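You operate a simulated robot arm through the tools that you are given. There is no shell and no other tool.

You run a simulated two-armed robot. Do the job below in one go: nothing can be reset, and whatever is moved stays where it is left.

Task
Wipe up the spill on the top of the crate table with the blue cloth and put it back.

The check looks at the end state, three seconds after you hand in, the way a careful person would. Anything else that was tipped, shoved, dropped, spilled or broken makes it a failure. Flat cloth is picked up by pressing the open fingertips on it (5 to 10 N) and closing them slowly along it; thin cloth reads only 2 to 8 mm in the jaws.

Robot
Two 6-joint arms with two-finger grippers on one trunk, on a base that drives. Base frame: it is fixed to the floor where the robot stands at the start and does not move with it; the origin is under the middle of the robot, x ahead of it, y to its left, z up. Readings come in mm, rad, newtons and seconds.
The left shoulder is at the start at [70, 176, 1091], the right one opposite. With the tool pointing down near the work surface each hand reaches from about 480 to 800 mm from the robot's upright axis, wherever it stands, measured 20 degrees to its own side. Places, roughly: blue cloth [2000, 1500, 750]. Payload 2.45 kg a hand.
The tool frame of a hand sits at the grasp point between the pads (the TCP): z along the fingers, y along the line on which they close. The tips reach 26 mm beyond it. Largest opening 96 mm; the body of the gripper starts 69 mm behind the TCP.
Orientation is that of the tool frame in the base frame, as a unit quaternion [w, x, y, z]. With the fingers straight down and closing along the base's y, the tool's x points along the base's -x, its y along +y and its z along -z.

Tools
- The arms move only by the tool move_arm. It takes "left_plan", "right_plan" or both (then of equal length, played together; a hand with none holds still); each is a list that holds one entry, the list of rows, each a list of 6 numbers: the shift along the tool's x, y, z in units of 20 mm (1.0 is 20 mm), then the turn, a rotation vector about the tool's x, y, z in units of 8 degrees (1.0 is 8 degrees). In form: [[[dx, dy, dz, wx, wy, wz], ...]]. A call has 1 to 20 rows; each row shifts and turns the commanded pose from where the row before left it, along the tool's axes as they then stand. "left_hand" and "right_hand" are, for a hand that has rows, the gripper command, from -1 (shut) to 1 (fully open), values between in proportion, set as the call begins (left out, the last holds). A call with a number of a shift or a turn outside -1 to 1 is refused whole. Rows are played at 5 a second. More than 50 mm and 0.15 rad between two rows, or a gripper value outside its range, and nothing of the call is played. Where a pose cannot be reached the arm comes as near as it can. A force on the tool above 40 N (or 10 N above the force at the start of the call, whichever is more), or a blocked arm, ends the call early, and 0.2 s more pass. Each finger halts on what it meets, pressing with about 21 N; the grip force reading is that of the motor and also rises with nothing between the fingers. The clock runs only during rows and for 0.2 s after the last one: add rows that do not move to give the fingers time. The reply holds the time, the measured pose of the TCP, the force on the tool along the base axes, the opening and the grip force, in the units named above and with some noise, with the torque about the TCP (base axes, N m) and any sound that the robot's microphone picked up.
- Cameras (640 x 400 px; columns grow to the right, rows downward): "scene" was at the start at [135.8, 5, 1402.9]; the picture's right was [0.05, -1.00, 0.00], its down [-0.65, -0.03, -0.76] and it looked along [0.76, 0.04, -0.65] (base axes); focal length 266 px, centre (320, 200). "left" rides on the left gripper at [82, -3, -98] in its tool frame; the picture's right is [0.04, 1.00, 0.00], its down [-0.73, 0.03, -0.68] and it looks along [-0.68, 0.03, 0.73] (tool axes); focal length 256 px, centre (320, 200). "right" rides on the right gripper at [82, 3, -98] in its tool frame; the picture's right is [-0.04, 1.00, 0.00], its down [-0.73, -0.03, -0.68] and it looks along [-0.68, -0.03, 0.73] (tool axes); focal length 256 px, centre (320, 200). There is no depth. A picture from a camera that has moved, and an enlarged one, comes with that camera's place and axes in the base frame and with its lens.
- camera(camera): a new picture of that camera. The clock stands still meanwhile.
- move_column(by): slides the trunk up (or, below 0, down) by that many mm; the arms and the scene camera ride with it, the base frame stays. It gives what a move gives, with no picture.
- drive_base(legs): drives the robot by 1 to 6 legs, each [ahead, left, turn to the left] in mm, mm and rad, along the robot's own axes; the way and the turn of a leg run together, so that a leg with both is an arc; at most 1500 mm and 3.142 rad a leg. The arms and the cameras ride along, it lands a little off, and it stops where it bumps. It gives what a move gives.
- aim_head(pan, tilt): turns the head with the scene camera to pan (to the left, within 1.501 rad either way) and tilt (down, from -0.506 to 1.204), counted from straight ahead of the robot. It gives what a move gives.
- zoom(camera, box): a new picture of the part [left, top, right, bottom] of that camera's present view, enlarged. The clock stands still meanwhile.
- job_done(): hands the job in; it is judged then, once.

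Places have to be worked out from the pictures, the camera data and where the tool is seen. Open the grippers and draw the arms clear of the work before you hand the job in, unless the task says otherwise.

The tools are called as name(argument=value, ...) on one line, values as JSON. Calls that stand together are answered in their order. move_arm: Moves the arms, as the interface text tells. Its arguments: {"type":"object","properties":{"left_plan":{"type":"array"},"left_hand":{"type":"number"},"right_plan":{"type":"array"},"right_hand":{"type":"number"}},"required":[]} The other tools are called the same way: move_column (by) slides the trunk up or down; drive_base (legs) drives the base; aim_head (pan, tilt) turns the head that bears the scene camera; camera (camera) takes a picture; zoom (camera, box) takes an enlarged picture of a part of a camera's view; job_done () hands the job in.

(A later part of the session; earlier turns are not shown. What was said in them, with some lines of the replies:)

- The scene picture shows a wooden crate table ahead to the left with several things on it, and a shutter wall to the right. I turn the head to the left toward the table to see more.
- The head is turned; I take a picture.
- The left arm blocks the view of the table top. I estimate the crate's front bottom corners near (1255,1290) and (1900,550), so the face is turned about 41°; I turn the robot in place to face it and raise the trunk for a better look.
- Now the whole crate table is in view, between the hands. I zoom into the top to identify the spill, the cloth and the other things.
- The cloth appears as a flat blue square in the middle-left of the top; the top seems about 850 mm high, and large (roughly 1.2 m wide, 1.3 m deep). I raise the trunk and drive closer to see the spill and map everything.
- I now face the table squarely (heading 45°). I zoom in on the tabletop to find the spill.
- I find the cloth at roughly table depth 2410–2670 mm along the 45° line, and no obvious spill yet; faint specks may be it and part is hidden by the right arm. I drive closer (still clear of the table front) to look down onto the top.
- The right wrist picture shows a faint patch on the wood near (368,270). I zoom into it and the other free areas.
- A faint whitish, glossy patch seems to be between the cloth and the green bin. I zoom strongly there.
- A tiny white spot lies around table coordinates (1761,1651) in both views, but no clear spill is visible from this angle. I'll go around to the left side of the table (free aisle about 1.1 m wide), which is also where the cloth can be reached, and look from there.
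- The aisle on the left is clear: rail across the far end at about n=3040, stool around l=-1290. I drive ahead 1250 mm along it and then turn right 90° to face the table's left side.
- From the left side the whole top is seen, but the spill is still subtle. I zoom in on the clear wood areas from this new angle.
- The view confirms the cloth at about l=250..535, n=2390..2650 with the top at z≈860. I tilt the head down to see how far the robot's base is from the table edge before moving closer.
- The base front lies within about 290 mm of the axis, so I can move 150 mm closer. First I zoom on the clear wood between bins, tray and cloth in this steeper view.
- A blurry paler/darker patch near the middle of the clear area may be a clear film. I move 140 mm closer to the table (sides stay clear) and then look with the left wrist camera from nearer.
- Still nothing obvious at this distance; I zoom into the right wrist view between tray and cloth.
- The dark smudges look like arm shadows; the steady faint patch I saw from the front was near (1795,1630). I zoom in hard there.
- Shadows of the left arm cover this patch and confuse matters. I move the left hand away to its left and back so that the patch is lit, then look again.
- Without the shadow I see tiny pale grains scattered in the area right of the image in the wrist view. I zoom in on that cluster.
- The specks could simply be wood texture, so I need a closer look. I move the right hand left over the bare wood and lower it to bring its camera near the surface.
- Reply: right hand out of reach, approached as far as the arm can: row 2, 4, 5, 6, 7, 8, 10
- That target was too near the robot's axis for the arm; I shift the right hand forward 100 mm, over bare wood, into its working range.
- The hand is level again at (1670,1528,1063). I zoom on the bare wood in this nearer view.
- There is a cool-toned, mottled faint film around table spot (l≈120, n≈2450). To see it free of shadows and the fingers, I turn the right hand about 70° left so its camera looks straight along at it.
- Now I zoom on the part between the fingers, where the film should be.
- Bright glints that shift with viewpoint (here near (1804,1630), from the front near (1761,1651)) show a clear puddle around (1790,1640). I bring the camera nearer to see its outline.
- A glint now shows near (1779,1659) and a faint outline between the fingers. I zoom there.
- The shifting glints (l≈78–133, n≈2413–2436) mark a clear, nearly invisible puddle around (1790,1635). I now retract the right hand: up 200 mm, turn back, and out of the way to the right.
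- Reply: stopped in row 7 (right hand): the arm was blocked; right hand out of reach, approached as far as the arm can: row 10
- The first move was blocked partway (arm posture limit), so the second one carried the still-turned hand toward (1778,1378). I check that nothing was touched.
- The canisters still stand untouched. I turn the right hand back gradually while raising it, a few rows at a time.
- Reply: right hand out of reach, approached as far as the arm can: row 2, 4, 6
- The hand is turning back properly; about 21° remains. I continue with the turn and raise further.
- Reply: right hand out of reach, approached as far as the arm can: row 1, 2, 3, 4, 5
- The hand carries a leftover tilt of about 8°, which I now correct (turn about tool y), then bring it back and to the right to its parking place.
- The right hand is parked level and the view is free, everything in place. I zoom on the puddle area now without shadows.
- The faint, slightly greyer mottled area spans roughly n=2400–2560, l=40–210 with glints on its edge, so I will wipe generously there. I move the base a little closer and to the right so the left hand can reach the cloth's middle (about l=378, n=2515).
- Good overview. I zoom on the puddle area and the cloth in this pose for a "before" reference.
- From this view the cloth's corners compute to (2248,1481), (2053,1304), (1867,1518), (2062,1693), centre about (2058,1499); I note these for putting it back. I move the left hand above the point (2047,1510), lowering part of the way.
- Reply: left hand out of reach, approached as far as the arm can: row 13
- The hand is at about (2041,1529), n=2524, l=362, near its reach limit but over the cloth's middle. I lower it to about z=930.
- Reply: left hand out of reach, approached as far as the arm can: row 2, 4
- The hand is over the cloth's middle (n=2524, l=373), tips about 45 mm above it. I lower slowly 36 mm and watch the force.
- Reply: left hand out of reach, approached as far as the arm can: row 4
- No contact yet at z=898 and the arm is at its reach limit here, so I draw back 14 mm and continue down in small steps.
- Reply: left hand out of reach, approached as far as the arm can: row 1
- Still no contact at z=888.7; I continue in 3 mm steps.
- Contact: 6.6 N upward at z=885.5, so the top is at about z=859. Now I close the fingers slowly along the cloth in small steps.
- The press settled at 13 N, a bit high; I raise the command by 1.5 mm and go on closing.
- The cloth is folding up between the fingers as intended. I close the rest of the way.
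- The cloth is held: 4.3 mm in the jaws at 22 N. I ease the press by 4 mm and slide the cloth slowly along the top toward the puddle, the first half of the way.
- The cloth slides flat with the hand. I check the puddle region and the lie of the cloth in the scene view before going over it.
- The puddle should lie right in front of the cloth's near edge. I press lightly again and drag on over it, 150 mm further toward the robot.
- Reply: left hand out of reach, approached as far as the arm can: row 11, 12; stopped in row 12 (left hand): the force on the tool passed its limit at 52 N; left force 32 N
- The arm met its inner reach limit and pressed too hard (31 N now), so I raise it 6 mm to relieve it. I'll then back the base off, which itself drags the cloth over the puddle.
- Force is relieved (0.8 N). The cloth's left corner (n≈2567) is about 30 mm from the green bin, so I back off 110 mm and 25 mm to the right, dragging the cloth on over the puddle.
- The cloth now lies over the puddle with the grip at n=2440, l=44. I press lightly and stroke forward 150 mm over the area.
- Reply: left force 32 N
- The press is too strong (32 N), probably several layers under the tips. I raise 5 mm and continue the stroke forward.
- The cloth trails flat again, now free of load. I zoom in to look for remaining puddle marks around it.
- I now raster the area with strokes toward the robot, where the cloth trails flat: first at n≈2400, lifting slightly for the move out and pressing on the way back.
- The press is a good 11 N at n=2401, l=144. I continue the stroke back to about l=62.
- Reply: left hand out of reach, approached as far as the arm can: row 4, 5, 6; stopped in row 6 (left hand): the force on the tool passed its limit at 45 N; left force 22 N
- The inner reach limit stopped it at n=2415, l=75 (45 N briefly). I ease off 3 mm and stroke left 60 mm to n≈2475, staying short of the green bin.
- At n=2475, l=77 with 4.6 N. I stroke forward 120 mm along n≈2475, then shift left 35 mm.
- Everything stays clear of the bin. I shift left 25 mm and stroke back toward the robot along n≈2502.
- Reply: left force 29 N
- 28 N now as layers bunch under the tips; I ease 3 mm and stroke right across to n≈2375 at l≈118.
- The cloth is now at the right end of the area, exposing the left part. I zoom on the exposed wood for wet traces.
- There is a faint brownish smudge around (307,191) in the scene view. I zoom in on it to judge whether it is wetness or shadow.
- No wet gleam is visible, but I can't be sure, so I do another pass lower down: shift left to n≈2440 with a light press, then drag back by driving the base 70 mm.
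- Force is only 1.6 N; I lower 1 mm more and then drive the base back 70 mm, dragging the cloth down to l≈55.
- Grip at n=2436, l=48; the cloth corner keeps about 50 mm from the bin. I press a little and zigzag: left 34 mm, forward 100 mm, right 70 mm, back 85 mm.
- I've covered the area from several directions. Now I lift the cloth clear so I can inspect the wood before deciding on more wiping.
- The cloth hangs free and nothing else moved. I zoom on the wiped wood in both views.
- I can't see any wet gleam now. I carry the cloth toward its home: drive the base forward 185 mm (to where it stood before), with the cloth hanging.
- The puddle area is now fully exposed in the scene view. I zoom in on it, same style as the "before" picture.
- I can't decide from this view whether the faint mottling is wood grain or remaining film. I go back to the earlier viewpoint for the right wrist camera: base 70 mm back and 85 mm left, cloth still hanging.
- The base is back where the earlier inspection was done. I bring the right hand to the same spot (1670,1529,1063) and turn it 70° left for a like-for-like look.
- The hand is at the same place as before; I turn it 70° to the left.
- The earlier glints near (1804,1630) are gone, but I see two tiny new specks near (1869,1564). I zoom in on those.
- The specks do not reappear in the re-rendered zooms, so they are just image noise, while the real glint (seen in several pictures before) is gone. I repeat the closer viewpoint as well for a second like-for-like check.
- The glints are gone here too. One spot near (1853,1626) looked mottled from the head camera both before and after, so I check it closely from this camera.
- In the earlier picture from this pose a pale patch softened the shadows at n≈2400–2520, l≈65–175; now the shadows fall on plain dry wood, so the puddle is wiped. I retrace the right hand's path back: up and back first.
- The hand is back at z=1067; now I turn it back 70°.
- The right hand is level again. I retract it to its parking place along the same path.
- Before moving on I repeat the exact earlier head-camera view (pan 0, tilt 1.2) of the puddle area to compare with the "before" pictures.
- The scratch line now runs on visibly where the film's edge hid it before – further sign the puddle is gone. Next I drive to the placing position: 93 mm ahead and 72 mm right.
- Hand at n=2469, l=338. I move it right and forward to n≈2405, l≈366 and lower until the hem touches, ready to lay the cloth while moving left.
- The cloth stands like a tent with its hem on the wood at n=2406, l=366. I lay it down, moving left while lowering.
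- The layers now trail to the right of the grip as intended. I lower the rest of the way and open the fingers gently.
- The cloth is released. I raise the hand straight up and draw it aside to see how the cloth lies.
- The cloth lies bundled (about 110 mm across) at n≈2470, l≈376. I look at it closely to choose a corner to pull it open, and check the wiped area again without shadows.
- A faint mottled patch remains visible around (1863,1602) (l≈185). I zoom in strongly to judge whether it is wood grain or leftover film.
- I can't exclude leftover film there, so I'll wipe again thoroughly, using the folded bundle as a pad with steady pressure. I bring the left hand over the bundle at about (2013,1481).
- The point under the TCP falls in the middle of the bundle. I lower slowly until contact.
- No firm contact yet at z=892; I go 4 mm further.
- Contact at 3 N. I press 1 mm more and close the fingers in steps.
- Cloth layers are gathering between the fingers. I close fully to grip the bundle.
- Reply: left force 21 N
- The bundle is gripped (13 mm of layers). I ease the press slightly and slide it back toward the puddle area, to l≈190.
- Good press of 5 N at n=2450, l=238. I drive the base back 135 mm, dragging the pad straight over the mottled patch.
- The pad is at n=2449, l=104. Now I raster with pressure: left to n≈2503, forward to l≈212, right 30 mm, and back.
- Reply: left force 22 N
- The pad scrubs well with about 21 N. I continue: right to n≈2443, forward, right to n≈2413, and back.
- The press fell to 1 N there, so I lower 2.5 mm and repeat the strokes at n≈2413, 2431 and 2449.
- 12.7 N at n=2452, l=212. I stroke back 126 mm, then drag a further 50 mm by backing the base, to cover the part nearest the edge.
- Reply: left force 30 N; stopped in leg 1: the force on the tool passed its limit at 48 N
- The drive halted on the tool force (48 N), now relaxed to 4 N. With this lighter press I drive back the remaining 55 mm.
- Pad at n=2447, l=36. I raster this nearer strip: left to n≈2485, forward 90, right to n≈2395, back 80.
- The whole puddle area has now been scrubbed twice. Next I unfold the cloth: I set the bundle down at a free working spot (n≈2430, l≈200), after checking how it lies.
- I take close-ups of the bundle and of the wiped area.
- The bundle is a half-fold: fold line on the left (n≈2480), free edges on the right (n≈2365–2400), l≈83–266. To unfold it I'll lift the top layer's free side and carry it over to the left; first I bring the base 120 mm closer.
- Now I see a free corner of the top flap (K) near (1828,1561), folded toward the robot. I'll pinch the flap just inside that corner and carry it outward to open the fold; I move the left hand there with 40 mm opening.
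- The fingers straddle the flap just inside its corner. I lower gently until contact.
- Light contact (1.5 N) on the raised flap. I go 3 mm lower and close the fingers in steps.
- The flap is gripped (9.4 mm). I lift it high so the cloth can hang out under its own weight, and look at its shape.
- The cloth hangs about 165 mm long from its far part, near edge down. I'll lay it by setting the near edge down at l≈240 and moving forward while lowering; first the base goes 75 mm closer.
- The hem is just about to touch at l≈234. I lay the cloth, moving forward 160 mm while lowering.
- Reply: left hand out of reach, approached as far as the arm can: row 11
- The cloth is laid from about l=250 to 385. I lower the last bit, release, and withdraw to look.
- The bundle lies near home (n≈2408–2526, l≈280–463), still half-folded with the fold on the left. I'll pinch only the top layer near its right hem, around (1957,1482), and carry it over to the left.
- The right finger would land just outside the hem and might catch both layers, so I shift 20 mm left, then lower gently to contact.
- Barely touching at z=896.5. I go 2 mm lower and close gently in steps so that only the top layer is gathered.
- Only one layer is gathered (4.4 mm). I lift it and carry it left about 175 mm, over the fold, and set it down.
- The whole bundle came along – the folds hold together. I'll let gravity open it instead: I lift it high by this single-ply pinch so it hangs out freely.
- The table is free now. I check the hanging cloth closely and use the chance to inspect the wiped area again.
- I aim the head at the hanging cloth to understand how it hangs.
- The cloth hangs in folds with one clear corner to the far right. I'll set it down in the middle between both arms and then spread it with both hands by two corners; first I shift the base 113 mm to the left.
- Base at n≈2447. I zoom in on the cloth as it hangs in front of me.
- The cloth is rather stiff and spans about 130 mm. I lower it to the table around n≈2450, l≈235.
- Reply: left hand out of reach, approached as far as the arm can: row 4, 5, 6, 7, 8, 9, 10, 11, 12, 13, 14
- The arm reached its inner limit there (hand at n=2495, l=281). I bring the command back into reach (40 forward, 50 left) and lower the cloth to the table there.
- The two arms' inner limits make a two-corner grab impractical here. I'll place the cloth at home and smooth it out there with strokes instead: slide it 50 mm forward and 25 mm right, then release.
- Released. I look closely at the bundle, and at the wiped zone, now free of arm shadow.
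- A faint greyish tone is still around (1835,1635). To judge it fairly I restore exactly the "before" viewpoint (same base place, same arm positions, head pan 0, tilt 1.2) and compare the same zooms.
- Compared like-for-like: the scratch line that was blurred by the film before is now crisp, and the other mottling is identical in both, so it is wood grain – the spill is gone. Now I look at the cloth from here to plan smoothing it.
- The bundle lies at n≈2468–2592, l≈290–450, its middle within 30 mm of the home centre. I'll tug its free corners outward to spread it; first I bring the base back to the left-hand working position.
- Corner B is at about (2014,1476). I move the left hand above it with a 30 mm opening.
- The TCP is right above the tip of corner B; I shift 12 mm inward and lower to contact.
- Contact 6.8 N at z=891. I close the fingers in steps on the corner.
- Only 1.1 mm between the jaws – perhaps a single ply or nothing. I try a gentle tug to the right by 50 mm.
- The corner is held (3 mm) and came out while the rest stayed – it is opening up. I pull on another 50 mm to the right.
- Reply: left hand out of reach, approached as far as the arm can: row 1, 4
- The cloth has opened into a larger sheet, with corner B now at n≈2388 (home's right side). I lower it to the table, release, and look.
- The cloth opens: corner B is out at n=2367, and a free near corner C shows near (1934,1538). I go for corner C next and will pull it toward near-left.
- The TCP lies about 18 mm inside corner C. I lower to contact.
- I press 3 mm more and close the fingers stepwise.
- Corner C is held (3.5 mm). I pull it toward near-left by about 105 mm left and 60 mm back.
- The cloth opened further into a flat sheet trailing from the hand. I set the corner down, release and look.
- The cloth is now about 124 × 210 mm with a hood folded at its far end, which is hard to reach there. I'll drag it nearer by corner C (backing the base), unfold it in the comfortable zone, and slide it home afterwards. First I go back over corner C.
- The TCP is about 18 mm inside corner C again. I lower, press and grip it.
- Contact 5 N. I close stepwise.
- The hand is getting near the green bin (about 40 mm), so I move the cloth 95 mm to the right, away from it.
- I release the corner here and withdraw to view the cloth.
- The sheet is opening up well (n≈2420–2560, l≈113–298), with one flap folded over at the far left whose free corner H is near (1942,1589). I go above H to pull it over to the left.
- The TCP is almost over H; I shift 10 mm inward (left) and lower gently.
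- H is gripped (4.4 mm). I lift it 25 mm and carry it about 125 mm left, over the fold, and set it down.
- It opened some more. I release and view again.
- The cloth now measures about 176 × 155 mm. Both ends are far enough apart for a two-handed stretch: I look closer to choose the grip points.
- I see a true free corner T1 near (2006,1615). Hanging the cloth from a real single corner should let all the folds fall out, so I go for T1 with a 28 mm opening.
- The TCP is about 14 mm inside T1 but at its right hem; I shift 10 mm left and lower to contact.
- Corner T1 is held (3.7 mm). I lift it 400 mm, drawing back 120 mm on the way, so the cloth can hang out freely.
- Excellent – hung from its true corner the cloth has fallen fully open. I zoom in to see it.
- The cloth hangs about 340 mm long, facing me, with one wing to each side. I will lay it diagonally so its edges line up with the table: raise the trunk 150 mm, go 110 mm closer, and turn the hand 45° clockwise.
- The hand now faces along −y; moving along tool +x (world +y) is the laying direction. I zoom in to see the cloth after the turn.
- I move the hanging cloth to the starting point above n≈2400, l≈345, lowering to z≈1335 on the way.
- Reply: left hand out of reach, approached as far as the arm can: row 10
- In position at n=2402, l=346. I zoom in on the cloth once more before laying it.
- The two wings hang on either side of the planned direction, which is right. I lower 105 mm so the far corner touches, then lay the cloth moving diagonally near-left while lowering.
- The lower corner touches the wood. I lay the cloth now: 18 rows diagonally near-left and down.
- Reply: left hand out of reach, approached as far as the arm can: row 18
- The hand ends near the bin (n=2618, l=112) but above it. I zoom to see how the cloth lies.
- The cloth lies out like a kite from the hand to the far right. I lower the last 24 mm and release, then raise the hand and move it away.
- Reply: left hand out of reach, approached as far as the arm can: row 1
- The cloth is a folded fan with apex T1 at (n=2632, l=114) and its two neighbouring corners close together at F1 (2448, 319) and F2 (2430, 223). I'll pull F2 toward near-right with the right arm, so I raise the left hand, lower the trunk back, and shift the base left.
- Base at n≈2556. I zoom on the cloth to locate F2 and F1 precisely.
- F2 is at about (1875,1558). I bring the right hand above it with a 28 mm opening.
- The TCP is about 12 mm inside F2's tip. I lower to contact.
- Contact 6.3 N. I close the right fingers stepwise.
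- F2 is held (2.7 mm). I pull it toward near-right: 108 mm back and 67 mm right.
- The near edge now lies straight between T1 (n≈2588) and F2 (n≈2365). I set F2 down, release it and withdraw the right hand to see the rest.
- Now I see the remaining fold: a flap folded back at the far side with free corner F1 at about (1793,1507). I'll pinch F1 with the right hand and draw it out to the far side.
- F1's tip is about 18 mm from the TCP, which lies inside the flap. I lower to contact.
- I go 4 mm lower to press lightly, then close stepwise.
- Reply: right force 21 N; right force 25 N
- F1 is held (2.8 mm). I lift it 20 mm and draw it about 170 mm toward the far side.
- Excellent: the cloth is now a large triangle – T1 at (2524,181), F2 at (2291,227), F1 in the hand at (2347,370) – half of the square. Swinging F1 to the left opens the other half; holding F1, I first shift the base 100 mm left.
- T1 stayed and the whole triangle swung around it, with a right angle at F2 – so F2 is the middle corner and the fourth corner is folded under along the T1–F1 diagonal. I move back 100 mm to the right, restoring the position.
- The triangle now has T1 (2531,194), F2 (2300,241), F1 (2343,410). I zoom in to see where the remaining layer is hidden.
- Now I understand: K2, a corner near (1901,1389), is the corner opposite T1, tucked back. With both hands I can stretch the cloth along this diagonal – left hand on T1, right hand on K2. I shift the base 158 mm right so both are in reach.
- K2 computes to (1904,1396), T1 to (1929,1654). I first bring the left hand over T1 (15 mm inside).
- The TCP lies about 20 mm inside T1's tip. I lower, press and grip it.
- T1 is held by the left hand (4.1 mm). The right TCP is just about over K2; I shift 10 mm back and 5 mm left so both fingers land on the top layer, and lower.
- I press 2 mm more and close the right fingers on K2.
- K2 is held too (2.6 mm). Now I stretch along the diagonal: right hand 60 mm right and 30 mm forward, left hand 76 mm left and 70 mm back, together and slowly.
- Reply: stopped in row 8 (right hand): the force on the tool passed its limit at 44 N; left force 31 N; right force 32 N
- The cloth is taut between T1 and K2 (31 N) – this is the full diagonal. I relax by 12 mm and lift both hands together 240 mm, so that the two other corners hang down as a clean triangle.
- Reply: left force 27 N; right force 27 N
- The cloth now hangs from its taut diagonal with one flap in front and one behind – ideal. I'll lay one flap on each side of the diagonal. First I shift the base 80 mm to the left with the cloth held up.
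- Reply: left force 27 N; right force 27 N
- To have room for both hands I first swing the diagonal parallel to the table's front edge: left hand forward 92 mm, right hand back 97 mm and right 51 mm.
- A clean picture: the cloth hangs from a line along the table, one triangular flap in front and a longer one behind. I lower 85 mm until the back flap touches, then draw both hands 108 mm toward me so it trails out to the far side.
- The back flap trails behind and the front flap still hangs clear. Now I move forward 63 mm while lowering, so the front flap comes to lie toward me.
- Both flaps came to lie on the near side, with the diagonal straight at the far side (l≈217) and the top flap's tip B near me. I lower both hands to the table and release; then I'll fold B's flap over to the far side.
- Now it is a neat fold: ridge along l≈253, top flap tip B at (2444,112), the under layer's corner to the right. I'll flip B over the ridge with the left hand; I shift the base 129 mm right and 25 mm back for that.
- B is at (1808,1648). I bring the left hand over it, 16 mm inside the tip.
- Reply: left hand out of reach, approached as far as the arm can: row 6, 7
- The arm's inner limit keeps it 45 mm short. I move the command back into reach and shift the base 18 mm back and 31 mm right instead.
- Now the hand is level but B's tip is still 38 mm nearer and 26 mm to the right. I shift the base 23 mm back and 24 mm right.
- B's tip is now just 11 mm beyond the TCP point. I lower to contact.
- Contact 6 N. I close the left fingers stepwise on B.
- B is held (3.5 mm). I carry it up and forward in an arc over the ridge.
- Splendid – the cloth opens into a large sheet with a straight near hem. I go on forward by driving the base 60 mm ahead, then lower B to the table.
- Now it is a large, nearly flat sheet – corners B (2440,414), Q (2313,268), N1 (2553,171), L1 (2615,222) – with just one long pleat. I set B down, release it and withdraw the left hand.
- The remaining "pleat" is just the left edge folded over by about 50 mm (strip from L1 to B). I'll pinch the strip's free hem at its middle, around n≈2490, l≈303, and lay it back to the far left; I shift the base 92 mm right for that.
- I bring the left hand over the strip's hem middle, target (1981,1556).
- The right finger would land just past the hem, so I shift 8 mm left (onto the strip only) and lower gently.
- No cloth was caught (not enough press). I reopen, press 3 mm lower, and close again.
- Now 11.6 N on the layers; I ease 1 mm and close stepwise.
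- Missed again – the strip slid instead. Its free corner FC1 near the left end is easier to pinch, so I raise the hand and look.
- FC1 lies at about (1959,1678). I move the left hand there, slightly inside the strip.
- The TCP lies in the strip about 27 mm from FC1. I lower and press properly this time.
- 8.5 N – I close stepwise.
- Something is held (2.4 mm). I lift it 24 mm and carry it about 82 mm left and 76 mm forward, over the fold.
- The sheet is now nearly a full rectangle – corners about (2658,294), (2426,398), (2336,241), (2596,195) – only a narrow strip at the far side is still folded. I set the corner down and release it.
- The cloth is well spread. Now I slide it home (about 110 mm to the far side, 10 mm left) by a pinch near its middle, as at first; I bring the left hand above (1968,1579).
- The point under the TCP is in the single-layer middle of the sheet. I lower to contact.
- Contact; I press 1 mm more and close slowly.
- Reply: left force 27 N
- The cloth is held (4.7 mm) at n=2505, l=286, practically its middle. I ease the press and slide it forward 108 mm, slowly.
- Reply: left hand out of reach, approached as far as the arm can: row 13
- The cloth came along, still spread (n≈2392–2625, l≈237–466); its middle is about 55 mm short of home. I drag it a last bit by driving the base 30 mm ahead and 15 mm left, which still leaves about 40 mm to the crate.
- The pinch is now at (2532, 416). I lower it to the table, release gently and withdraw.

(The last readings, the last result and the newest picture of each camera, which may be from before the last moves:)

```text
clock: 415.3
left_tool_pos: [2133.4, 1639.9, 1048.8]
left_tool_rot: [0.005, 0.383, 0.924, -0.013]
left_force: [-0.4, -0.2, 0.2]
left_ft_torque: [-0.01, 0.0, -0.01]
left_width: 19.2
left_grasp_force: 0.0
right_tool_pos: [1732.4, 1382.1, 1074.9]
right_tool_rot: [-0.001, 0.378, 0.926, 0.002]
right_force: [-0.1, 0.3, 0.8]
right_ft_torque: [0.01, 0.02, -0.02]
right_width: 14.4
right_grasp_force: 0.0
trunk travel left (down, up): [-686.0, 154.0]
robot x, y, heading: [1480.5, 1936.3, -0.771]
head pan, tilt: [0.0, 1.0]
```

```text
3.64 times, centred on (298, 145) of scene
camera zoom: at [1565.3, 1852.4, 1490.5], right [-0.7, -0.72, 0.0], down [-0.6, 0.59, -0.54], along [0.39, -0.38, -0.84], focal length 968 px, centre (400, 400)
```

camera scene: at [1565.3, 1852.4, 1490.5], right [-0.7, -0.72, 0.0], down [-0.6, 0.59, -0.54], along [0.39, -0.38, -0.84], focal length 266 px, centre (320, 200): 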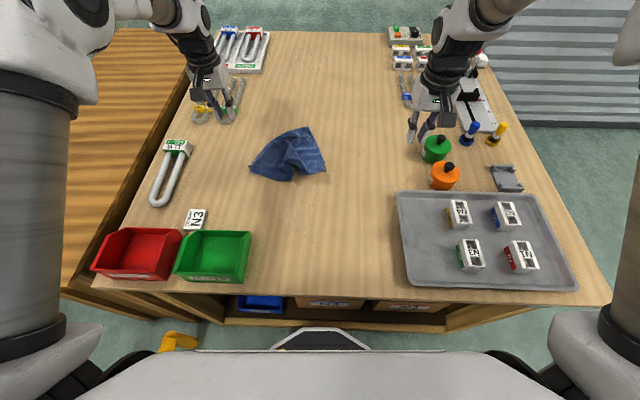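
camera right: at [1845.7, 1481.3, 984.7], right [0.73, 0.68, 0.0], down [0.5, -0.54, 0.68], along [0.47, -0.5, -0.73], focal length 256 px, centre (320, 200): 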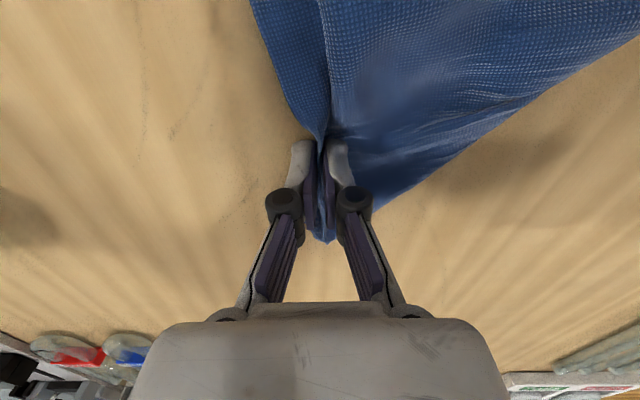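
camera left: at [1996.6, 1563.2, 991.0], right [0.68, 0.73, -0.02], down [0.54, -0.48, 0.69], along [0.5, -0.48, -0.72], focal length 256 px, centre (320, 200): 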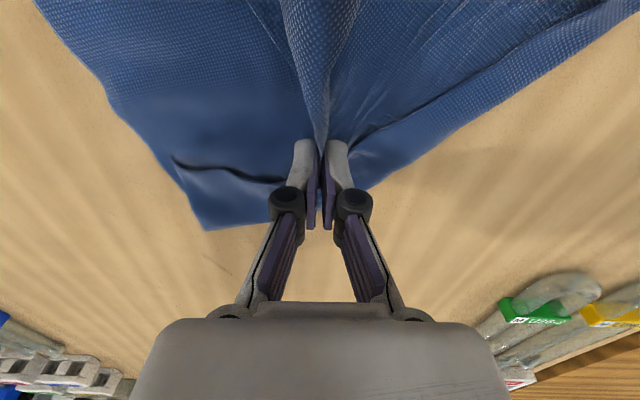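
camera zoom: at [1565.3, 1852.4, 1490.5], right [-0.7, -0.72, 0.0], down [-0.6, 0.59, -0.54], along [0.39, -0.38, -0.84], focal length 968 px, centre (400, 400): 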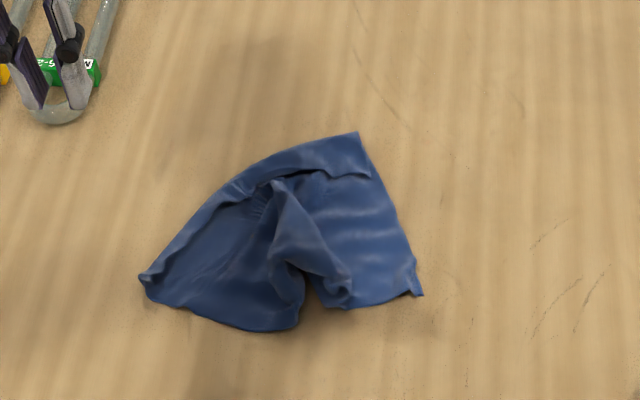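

The cloth lies at its place: it spans n≈2406–2643, l≈268–500, and its centre (2515,366) is within about 30 mm of the original centre (2515,395). One soft pleat remains in the middle; I tug its left corner outward a little to flatten it.

move_arm(left_plan=[[[0.53, -0.67, 0.8, 0, 0, 0], [0.53, -0.67, 0.8, 0, 0, 0], [0.53, -0.67, 0.8, 0, 0, 0], [0, 0, 1, 0, 0, 0], [0, 0, 0, 0, 0, 0]]], left_hand=-0.4)

camera(camera="left")

```text
clock: 416.5
left_tool_pos: [2079.9, 1628.0, 981.7]
left_tool_rot: [0.004, 0.383, 0.924, -0.013]
left_force: [0.3, 0.0, -0.1]
left_ft_torque: [0.0, -0.02, 0.0]
left_width: 28.8
left_grasp_force: 0.1
right_tool_pos: [1732.8, 1381.3, 1074.8]
right_tool_rot: [-0.001, 0.377, 0.926, 0.002]
right_force: [-0.9, -0.5, -0.3]
right_ft_torque: [0.02, 0.02, -0.02]
right_width: 14.4
right_grasp_force: 0.1
trunk travel left (down, up): [-686.0, 154.0]
robot x, y, heading: [1478.8, 1936.3, -0.775]
head pan, tilt: [0.0, 1.0]
```

```text
taken
camera left: at [2022.3, 1687.8, 1080.0], right [0.68, 0.73, -0.02], down [0.54, -0.48, 0.69], along [0.5, -0.48, -0.72], focal length 256 px, centre (320, 200)
```

left: 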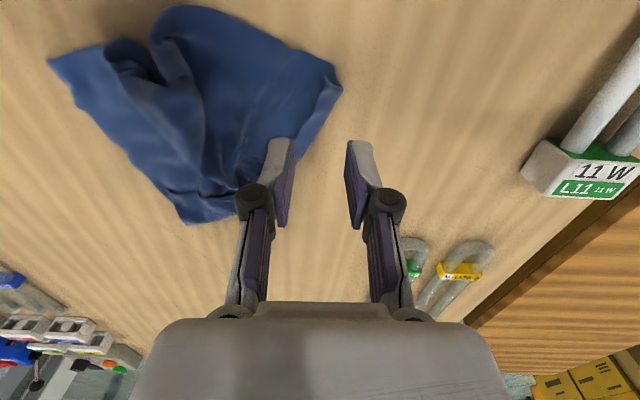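

The TCP is about 16 mm inside the left corner. I lower and grip it.

move_arm(left_plan=[[[0, 0, 0.9, 0, 0, 0], [0, 0, 0.9, 0, 0, 0], [0, 0, 0.9, 0, 0, 0], [0, 0, 0.9, 0, 0, 0], [0, 0, 0.8, 0, 0, 0], [0, 0, 0.25, 0, 0, 0], [0, 0, 0, 0, 0, 0]]])

```text
clock: 418.1
left_tool_pos: [2082.2, 1627.9, 888.6]
left_tool_rot: [0.004, 0.383, 0.924, -0.013]
left_force: [0.5, 0.7, 1.0]
left_ft_torque: [0.0, 0.01, -0.01]
left_width: 28.6
left_grasp_force: 0.0
right_tool_pos: [1733.2, 1381.4, 1074.8]
right_tool_rot: [-0.001, 0.377, 0.926, 0.003]
right_force: [0.7, -0.4, 0.7]
right_ft_torque: [0.02, 0.01, -0.01]
right_width: 14.3
right_grasp_force: 0.0
trunk travel left (down, up): [-686.0, 154.0]
robot x, y, heading: [1478.2, 1931.5, -0.767]
head pan, tilt: [0.0, 1.0]
```

move_arm(left_plan=[[[0, 0, 0.12, 0, 0, 0], [0, 0, 0, 0, 0, 0]]], left_hand=-0.55)

move_arm(left_plan=[[[0, 0, 0, 0, 0, 0]]], left_hand=-0.75)

move_arm(left_plan=[[[0, 0, 0, 0, 0, 0], [0, 0, 0, 0, 0, 0]]], left_hand=-1.0)

```text
clock: 418.7
left_tool_pos: [2080.7, 1626.9, 887.7]
left_tool_rot: [0.004, 0.383, 0.924, -0.013]
left_force: [0.8, -1.2, 6.6]
left_ft_torque: [0.05, -0.02, 0.0]
left_width: 22.2
left_grasp_force: 0.0
right_tool_pos: [1732.7, 1381.7, 1075.8]
right_tool_rot: [-0.001, 0.377, 0.926, 0.003]
right_force: [0.0, 0.7, -0.1]
right_ft_torque: [0.01, -0.02, -0.04]
right_width: 14.3
right_grasp_force: 0.0
trunk travel left (down, up): [-686.0, 154.0]
robot x, y, heading: [1478.7, 1933.6, -0.768]
head pan, tilt: [0.0, 1.0]
```

```text
clock: 419.1
left_tool_pos: [2080.3, 1628.1, 887.2]
left_tool_rot: [0.005, 0.383, 0.924, -0.013]
left_force: [-0.1, 0.5, 8.1]
left_ft_torque: [0.0, 0.06, 0.01]
left_width: 11.3
left_grasp_force: 0.0
right_tool_pos: [1731.2, 1381.7, 1074.3]
right_tool_rot: [0.0, 0.377, 0.926, 0.003]
right_force: [-0.2, -0.5, -0.2]
right_ft_torque: [0.0, -0.02, -0.01]
right_width: 14.4
right_grasp_force: 0.1
trunk travel left (down, up): [-686.0, 154.0]
robot x, y, heading: [1474.7, 1932.4, -0.766]
head pan, tilt: [0.0, 1.0]
```

```text
clock: 419.7
left_tool_pos: [2081.7, 1628.2, 886.7]
left_tool_rot: [0.004, 0.382, 0.924, -0.013]
left_force: [-0.1, -1.0, 2.1]
left_ft_torque: [0.0, 0.05, -0.01]
left_width: 3.3
left_grasp_force: 18.7
right_tool_pos: [1732.0, 1381.0, 1074.6]
right_tool_rot: [0.001, 0.378, 0.926, 0.003]
right_force: [0.8, 0.0, 0.3]
right_ft_torque: [-0.01, -0.01, -0.01]
right_width: 14.5
right_grasp_force: 0.0
trunk travel left (down, up): [-686.0, 154.0]
robot x, y, heading: [1477.3, 1930.4, -0.767]
head pan, tilt: [0.0, 1.0]
```

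The corner is held (3.3 mm). I pull it 45 mm to the left.

move_arm(left_plan=[[[0, 0, -0.2, 0, 0, 0], [0.05, 0.45, 0, 0, 0, 0], [0.05, 0.45, 0, 0, 0, 0], [0.05, 0.45, 0, 0, 0, 0], [0.05, 0.45, 0, 0, 0, 0], [0.05, 0.45, 0, 0, 0, 0], [0, 0, 0, 0, 0, 0]]])

zoom(camera="scene", box=[210, 90, 386, 200])

```text
clock: 421.3
left_tool_pos: [2107.1, 1661.5, 889.5]
left_tool_rot: [0.003, 0.383, 0.924, -0.013]
left_force: [-0.1, -0.4, -0.2]
left_ft_torque: [-0.04, 0.01, -0.03]
left_width: 2.7
left_grasp_force: 20.8
right_tool_pos: [1733.2, 1380.6, 1073.9]
right_tool_rot: [-0.001, 0.377, 0.926, 0.004]
right_force: [-0.2, 0.3, 0.4]
right_ft_torque: [-0.03, 0.02, -0.01]
right_width: 14.5
right_grasp_force: 0.0
trunk travel left (down, up): [-686.0, 154.0]
robot x, y, heading: [1475.4, 1934.8, -0.773]
head pan, tilt: [0.0, 1.0]
```

```text
3.64 times, centred on (298, 145) of scene
camera zoom: at [1564.6, 1851.1, 1490.5], right [-0.7, -0.72, 0.0], down [-0.6, 0.59, -0.54], along [0.39, -0.38, -0.84], focal length 968 px, centre (400, 400)
```

zoom: 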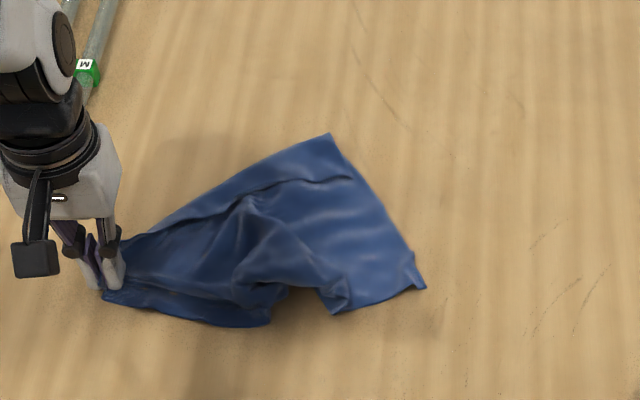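

The pleat is opening nicely and the right corner stayed put. I pull another 22 mm left, then set the corner down and release.

move_arm(left_plan=[[[0.15, 0.4, 0, 0, 0, 0], [0.15, 0.4, 0, 0, 0, 0], [0.15, 0.3, 0, 0, 0, 0], [0, 0, 0.1, 0, 0, 0], [0, 0, 0, 0, 0, 0]]])

move_arm(left_plan=[[[0, 0, 0, 0, 0, 0], [0, 0, 0, 0, 0, 0]]], left_hand=-0.6)

move_arm(left_plan=[[[0, 0, -0.5, 0, 0, 0], [0, 0, -0.7, 0, 0, 0], [0, 0, -1, 0, 0, 0], [0, 0, -1, 0, 0, 0], [0, 0, -1, 0, 0, 0], [0, 0, -1, 0, 0, 0], [0, 0, -1, 0, 0, 0], [0, 0, -1, 0, 0, 0], [0, 0, -1, 0, 0, 0], [0, 0.5, -1, 0, 0, 0], [0, 0.5, -1, 0, 0, 0]]])

camera(camera="scene")

zoom(camera="scene", box=[210, 90, 386, 200])

```text
clock: 422.5
left_tool_pos: [2117.8, 1684.9, 886.4]
left_tool_rot: [0.003, 0.383, 0.924, -0.013]
left_force: [0.1, 1.0, 6.1]
left_ft_torque: [0.05, -0.05, -0.03]
left_width: 1.1
left_grasp_force: 19.1
right_tool_pos: [1731.3, 1381.9, 1074.3]
right_tool_rot: [-0.001, 0.376, 0.926, 0.003]
right_force: [1.0, 0.3, -0.5]
right_ft_torque: [-0.01, 0.02, 0.01]
right_width: 14.4
right_grasp_force: 0.0
trunk travel left (down, up): [-686.0, 154.0]
robot x, y, heading: [1479.0, 1932.7, -0.772]
head pan, tilt: [0.0, 1.0]
```

```text
clock: 423.1
left_tool_pos: [2116.7, 1684.0, 887.0]
left_tool_rot: [0.004, 0.383, 0.924, -0.012]
left_force: [0.6, 0.4, 3.7]
left_ft_torque: [-0.04, 0.04, 0.03]
left_width: 18.8
left_grasp_force: 0.1
right_tool_pos: [1732.5, 1381.2, 1074.2]
right_tool_rot: [0.0, 0.377, 0.926, 0.002]
right_force: [-0.1, -0.3, 0.5]
right_ft_torque: [0.04, -0.01, 0.0]
right_width: 14.5
right_grasp_force: 0.0
trunk travel left (down, up): [-686.0, 154.0]
robot x, y, heading: [1481.3, 1934.2, -0.768]
head pan, tilt: [0.0, 1.0]
```

```text
clock: 425.5
left_tool_pos: [2131.4, 1703.3, 1090.7]
left_tool_rot: [0.004, 0.383, 0.924, -0.013]
left_force: [0.2, 0.6, 0.5]
left_ft_torque: [0.0, 0.02, 0.04]
left_width: 19.3
left_grasp_force: 0.1
right_tool_pos: [1732.3, 1381.7, 1074.6]
right_tool_rot: [-0.001, 0.377, 0.926, 0.003]
right_force: [0.8, -0.4, 0.9]
right_ft_torque: [-0.01, -0.03, 0.01]
right_width: 14.4
right_grasp_force: 0.1
trunk travel left (down, up): [-686.0, 154.0]
robot x, y, heading: [1477.4, 1930.6, -0.77]
head pan, tilt: [0.0, 1.0]
```

```text
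taken
camera scene: at [1564.8, 1852.0, 1490.5], right [-0.7, -0.72, 0.0], down [-0.6, 0.59, -0.54], along [0.39, -0.38, -0.84], focal length 266 px, centre (320, 200)
```

scene: 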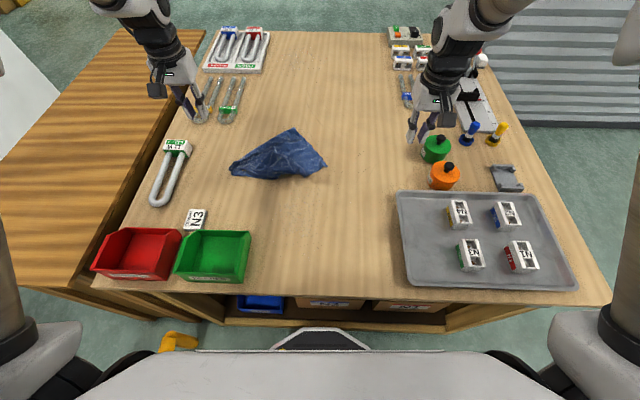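

```text
3.64 times, centred on (298, 145) of scene
camera zoom: at [1564.8, 1852.0, 1490.5], right [-0.7, -0.72, 0.0], down [-0.6, 0.59, -0.54], along [0.39, -0.38, -0.84], focal length 968 px, centre (400, 400)
```

zoom: 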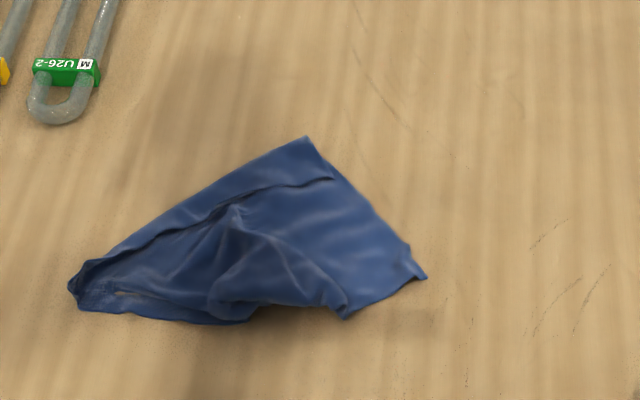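

The cloth lies spread at its place (centre about 45 mm from the original), nothing else has moved. I inspect the wiped area one last time in this clear view.

zoom(camera="scene", box=[225, 178, 385, 278])

zoom(camera="scene", box=[265, 200, 345, 250])

```text
4.00 times, centred on (305, 228) of scene
camera zoom: at [1564.8, 1852.0, 1490.5], right [-0.7, -0.72, 0.0], down [-0.6, 0.59, -0.54], along [0.39, -0.38, -0.84], focal length 1064 px, centre (380, 88)
```

zoom: 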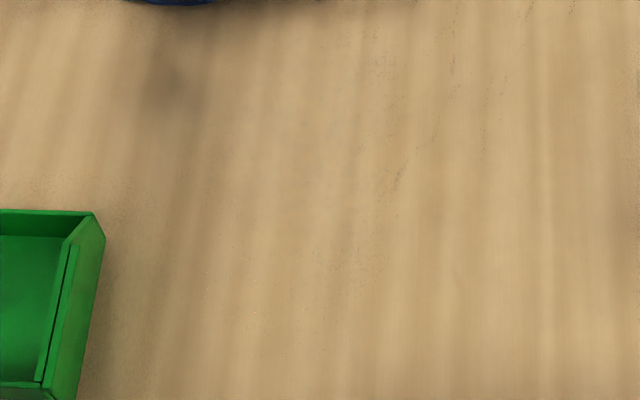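

```text
8.00 times, centred on (305, 225) of scene
camera zoom: at [1564.8, 1852.0, 1490.5], right [-0.7, -0.72, 0.0], down [-0.6, 0.59, -0.54], along [0.39, -0.38, -0.84], focal length 2128 px, centre (440, 0)
```

zoom: 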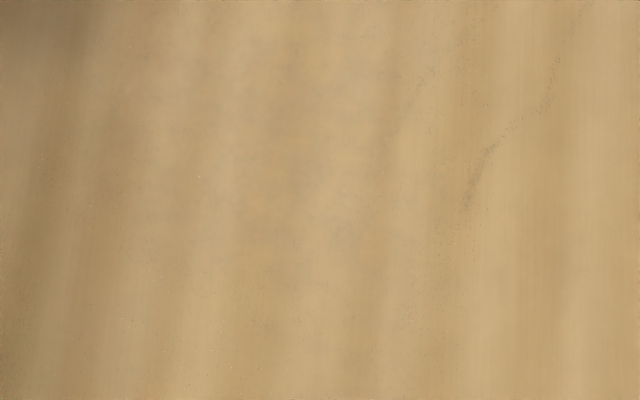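

The wood is clean. I open both grippers fully and raise both hands, then back the robot away from the table.

move_arm(left_plan=[[[0, 0, -1, 0, 0, 0], [0, 0, -1, 0, 0, 0], [0, 0, -1, 0, 0, 0], [0, 0, -1, 0, 0, 0], [0, 0, -1, 0, 0, 0]]], right_plan=[[[0, 0, -1, 0, 0, 0], [0, 0, -1, 0, 0, 0], [0, 0, -1, 0, 0, 0], [0, 0, -1, 0, 0, 0], [0, 0, -1, 0, 0, 0]]], left_hand=1.0, right_hand=1.0)

drive_base(legs=[[-430, 0, 0]])

aim_head(pan=0.0, tilt=0.75)

camera(camera="scene")

zoom(camera="scene", box=[180, 110, 460, 285])

```text
clock: 426.7
left_tool_pos: [2129.9, 1706.4, 1192.5]
left_tool_rot: [0.004, 0.383, 0.924, -0.013]
left_force: [0.0, -0.2, 0.2]
left_ft_torque: [-0.03, -0.02, -0.01]
left_width: 95.7
left_grasp_force: 0.1
right_tool_pos: [1731.9, 1383.1, 1174.9]
right_tool_rot: [-0.001, 0.377, 0.926, 0.003]
right_force: [0.3, 0.8, 0.2]
right_ft_torque: [-0.03, 0.01, 0.0]
right_width: 96.2
right_grasp_force: 0.0
trunk travel left (down, up): [-686.0, 154.0]
robot x, y, heading: [1475.3, 1935.2, -0.773]
head pan, tilt: [0.0, 1.0]
```

```text
clock: 429.4
left_tool_pos: [1819.3, 2013.3, 1190.7]
left_tool_rot: [0.004, 0.381, 0.925, -0.012]
left_force: [0.6, -0.6, -1.3]
left_ft_torque: [0.02, -0.01, 0.0]
left_width: 96.1
left_grasp_force: 0.0
right_tool_pos: [1420.9, 1686.3, 1173.5]
right_tool_rot: [-0.001, 0.374, 0.927, 0.003]
right_force: [-0.6, -0.1, -0.3]
right_ft_torque: [0.04, 0.03, -0.04]
right_width: 96.0
right_grasp_force: 0.1
trunk travel left (down, up): [-686.0, 154.0]
robot x, y, heading: [1157.3, 2240.4, -0.764]
head pan, tilt: [0.0, 1.0]
```

```text
clock: 430.1
left_tool_pos: [1816.8, 2015.1, 1191.6]
left_tool_rot: [0.003, 0.381, 0.925, -0.012]
left_force: [0.6, 1.3, -0.3]
left_ft_torque: [0.02, 0.05, -0.03]
left_width: 95.9
left_grasp_force: 0.0
right_tool_pos: [1419.5, 1688.2, 1174.3]
right_tool_rot: [-0.001, 0.374, 0.927, 0.002]
right_force: [-0.2, 0.2, -0.3]
right_ft_torque: [-0.01, -0.01, -0.03]
right_width: 96.3
right_grasp_force: 0.1
trunk travel left (down, up): [-686.0, 154.0]
robot x, y, heading: [1161.0, 2240.5, -0.767]
head pan, tilt: [0.0, 0.75]
```

```text
taken
camera scene: at [1259.2, 2147.8, 1509.7], right [-0.69, -0.72, 0.0], down [-0.49, 0.47, -0.73], along [0.53, -0.51, -0.68], focal length 266 px, centre (320, 200)
```

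scene: 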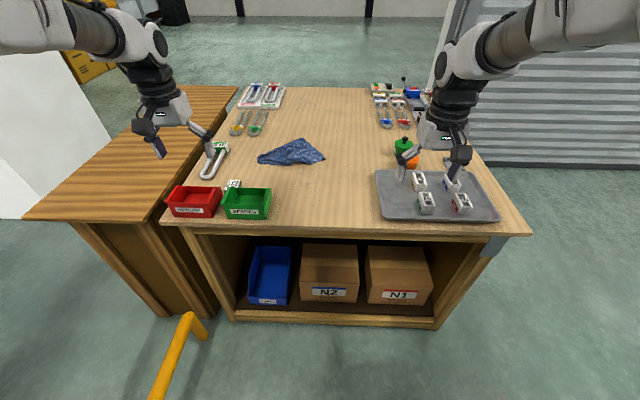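

```text
2.29 times, centred on (320, 198) of scene
camera zoom: at [1259.2, 2147.8, 1509.7], right [-0.69, -0.72, 0.0], down [-0.49, 0.47, -0.73], along [0.53, -0.51, -0.68], focal length 608 px, centre (320, 206)
```

zoom: 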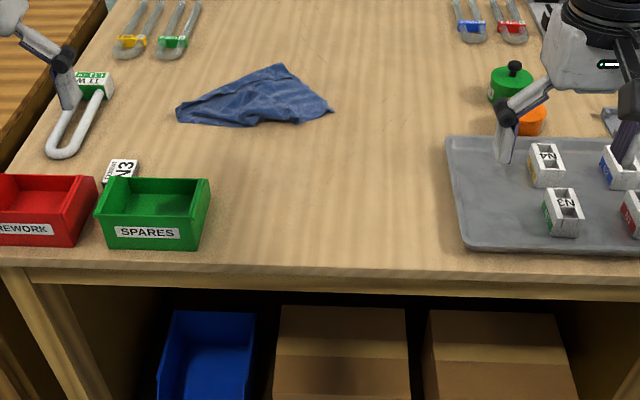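

The robot stands clear and every other object is where it was. A last zoom at this flatter angle over the wiped area to look for any gleam.

zoom(camera="scene", box=[265, 160, 361, 220])

zoom(camera="scene", box=[245, 125, 341, 185])

```text
6.67 times, centred on (313, 190) of scene
camera zoom: at [1259.2, 2147.8, 1509.7], right [-0.69, -0.72, 0.0], down [-0.49, 0.47, -0.73], along [0.53, -0.51, -0.68], focal length 1774 px, centre (367, 267)
```

zoom: 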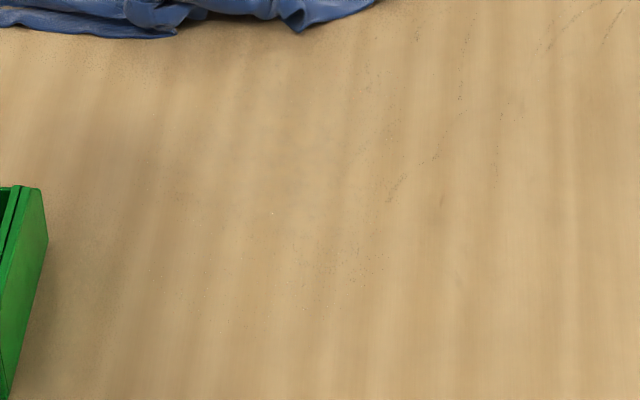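

```text
6.67 times, centred on (293, 155) of scene
camera zoom: at [1259.2, 2147.8, 1509.7], right [-0.69, -0.72, 0.0], down [-0.49, 0.47, -0.73], along [0.53, -0.51, -0.68], focal length 1774 px, centre (500, 500)
```

zoom: 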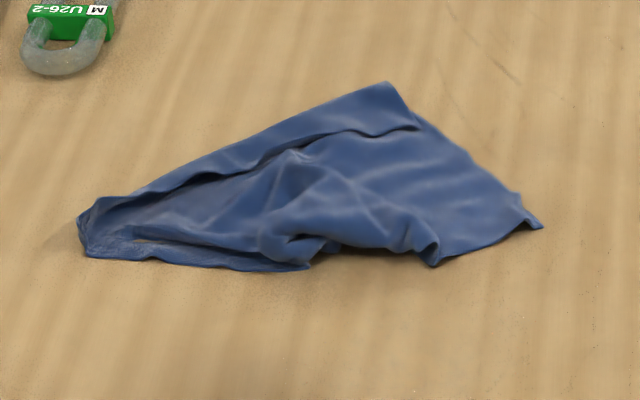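

There is one tiny bright speck near the middle of that zoom; I re-render it at higher magnification to see whether it is real or noise.

zoom(camera="scene", box=[290, 182, 322, 202])

zoom(camera="scene", box=[273, 167, 337, 207])

```text
16.00 times, centred on (306, 192) of scene
camera zoom: at [1259.2, 2147.8, 1509.7], right [-0.69, -0.72, 0.0], down [-0.49, 0.47, -0.73], along [0.53, -0.51, -0.68], focal length 4257 px, centre (544, 328)
```

zoom: 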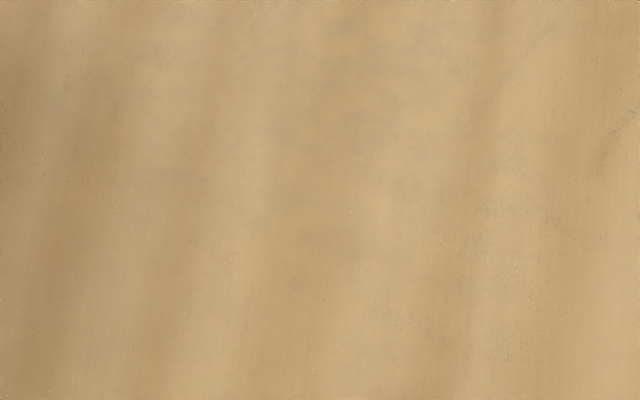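

```text
10.00 times, centred on (305, 187) of scene
camera zoom: at [1259.2, 2147.8, 1509.7], right [-0.69, -0.72, 0.0], down [-0.49, 0.47, -0.73], along [0.53, -0.51, -0.68], focal length 2661 px, centre (470, 330)
```

zoom: 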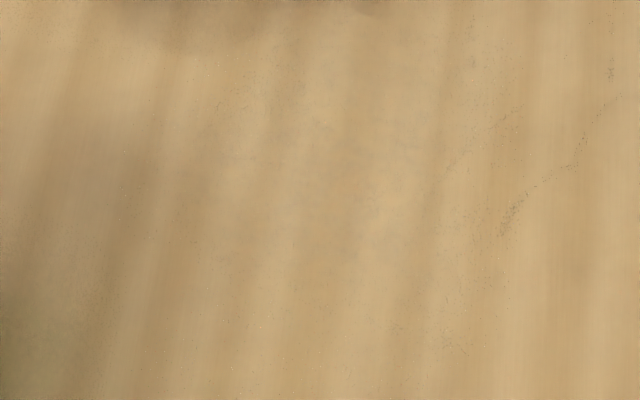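

The speck does not reappear, so it was image noise; the wiped wood is dry and clean. The cloth is back at its place, grippers are open and the arms are clear of the table, so I hand the job in.

job_done()

```text
The job is handed in.
```

I wiped the spill off the crate table and put the blue cloth back in its place, though the cloth is rumpled rather than laid out flat as it was. The job is handed in.

- **Spill:** It was an almost invisible clear puddle. I went over the area twice. The glints I saw before wiping were gone in the check pictures I took between the two wipes. After the second wipe the wood looked plain, and a scratch the film had blurred was sharp. Because the puddle was so faint, I can only say I see nothing left.
- **Cloth:** Its middle is about 45 mm from where it started. It is partly spread, with one edge folded over and a soft pleat, and it covers roughly half its original area.
- **Everything else:** Every other object on the table looks to be where it was in the last pictures. The right hand passed close over the two canisters at one point, but they were still standing in place afterwards.

The grippers are open, and the robot is backed away from the table.
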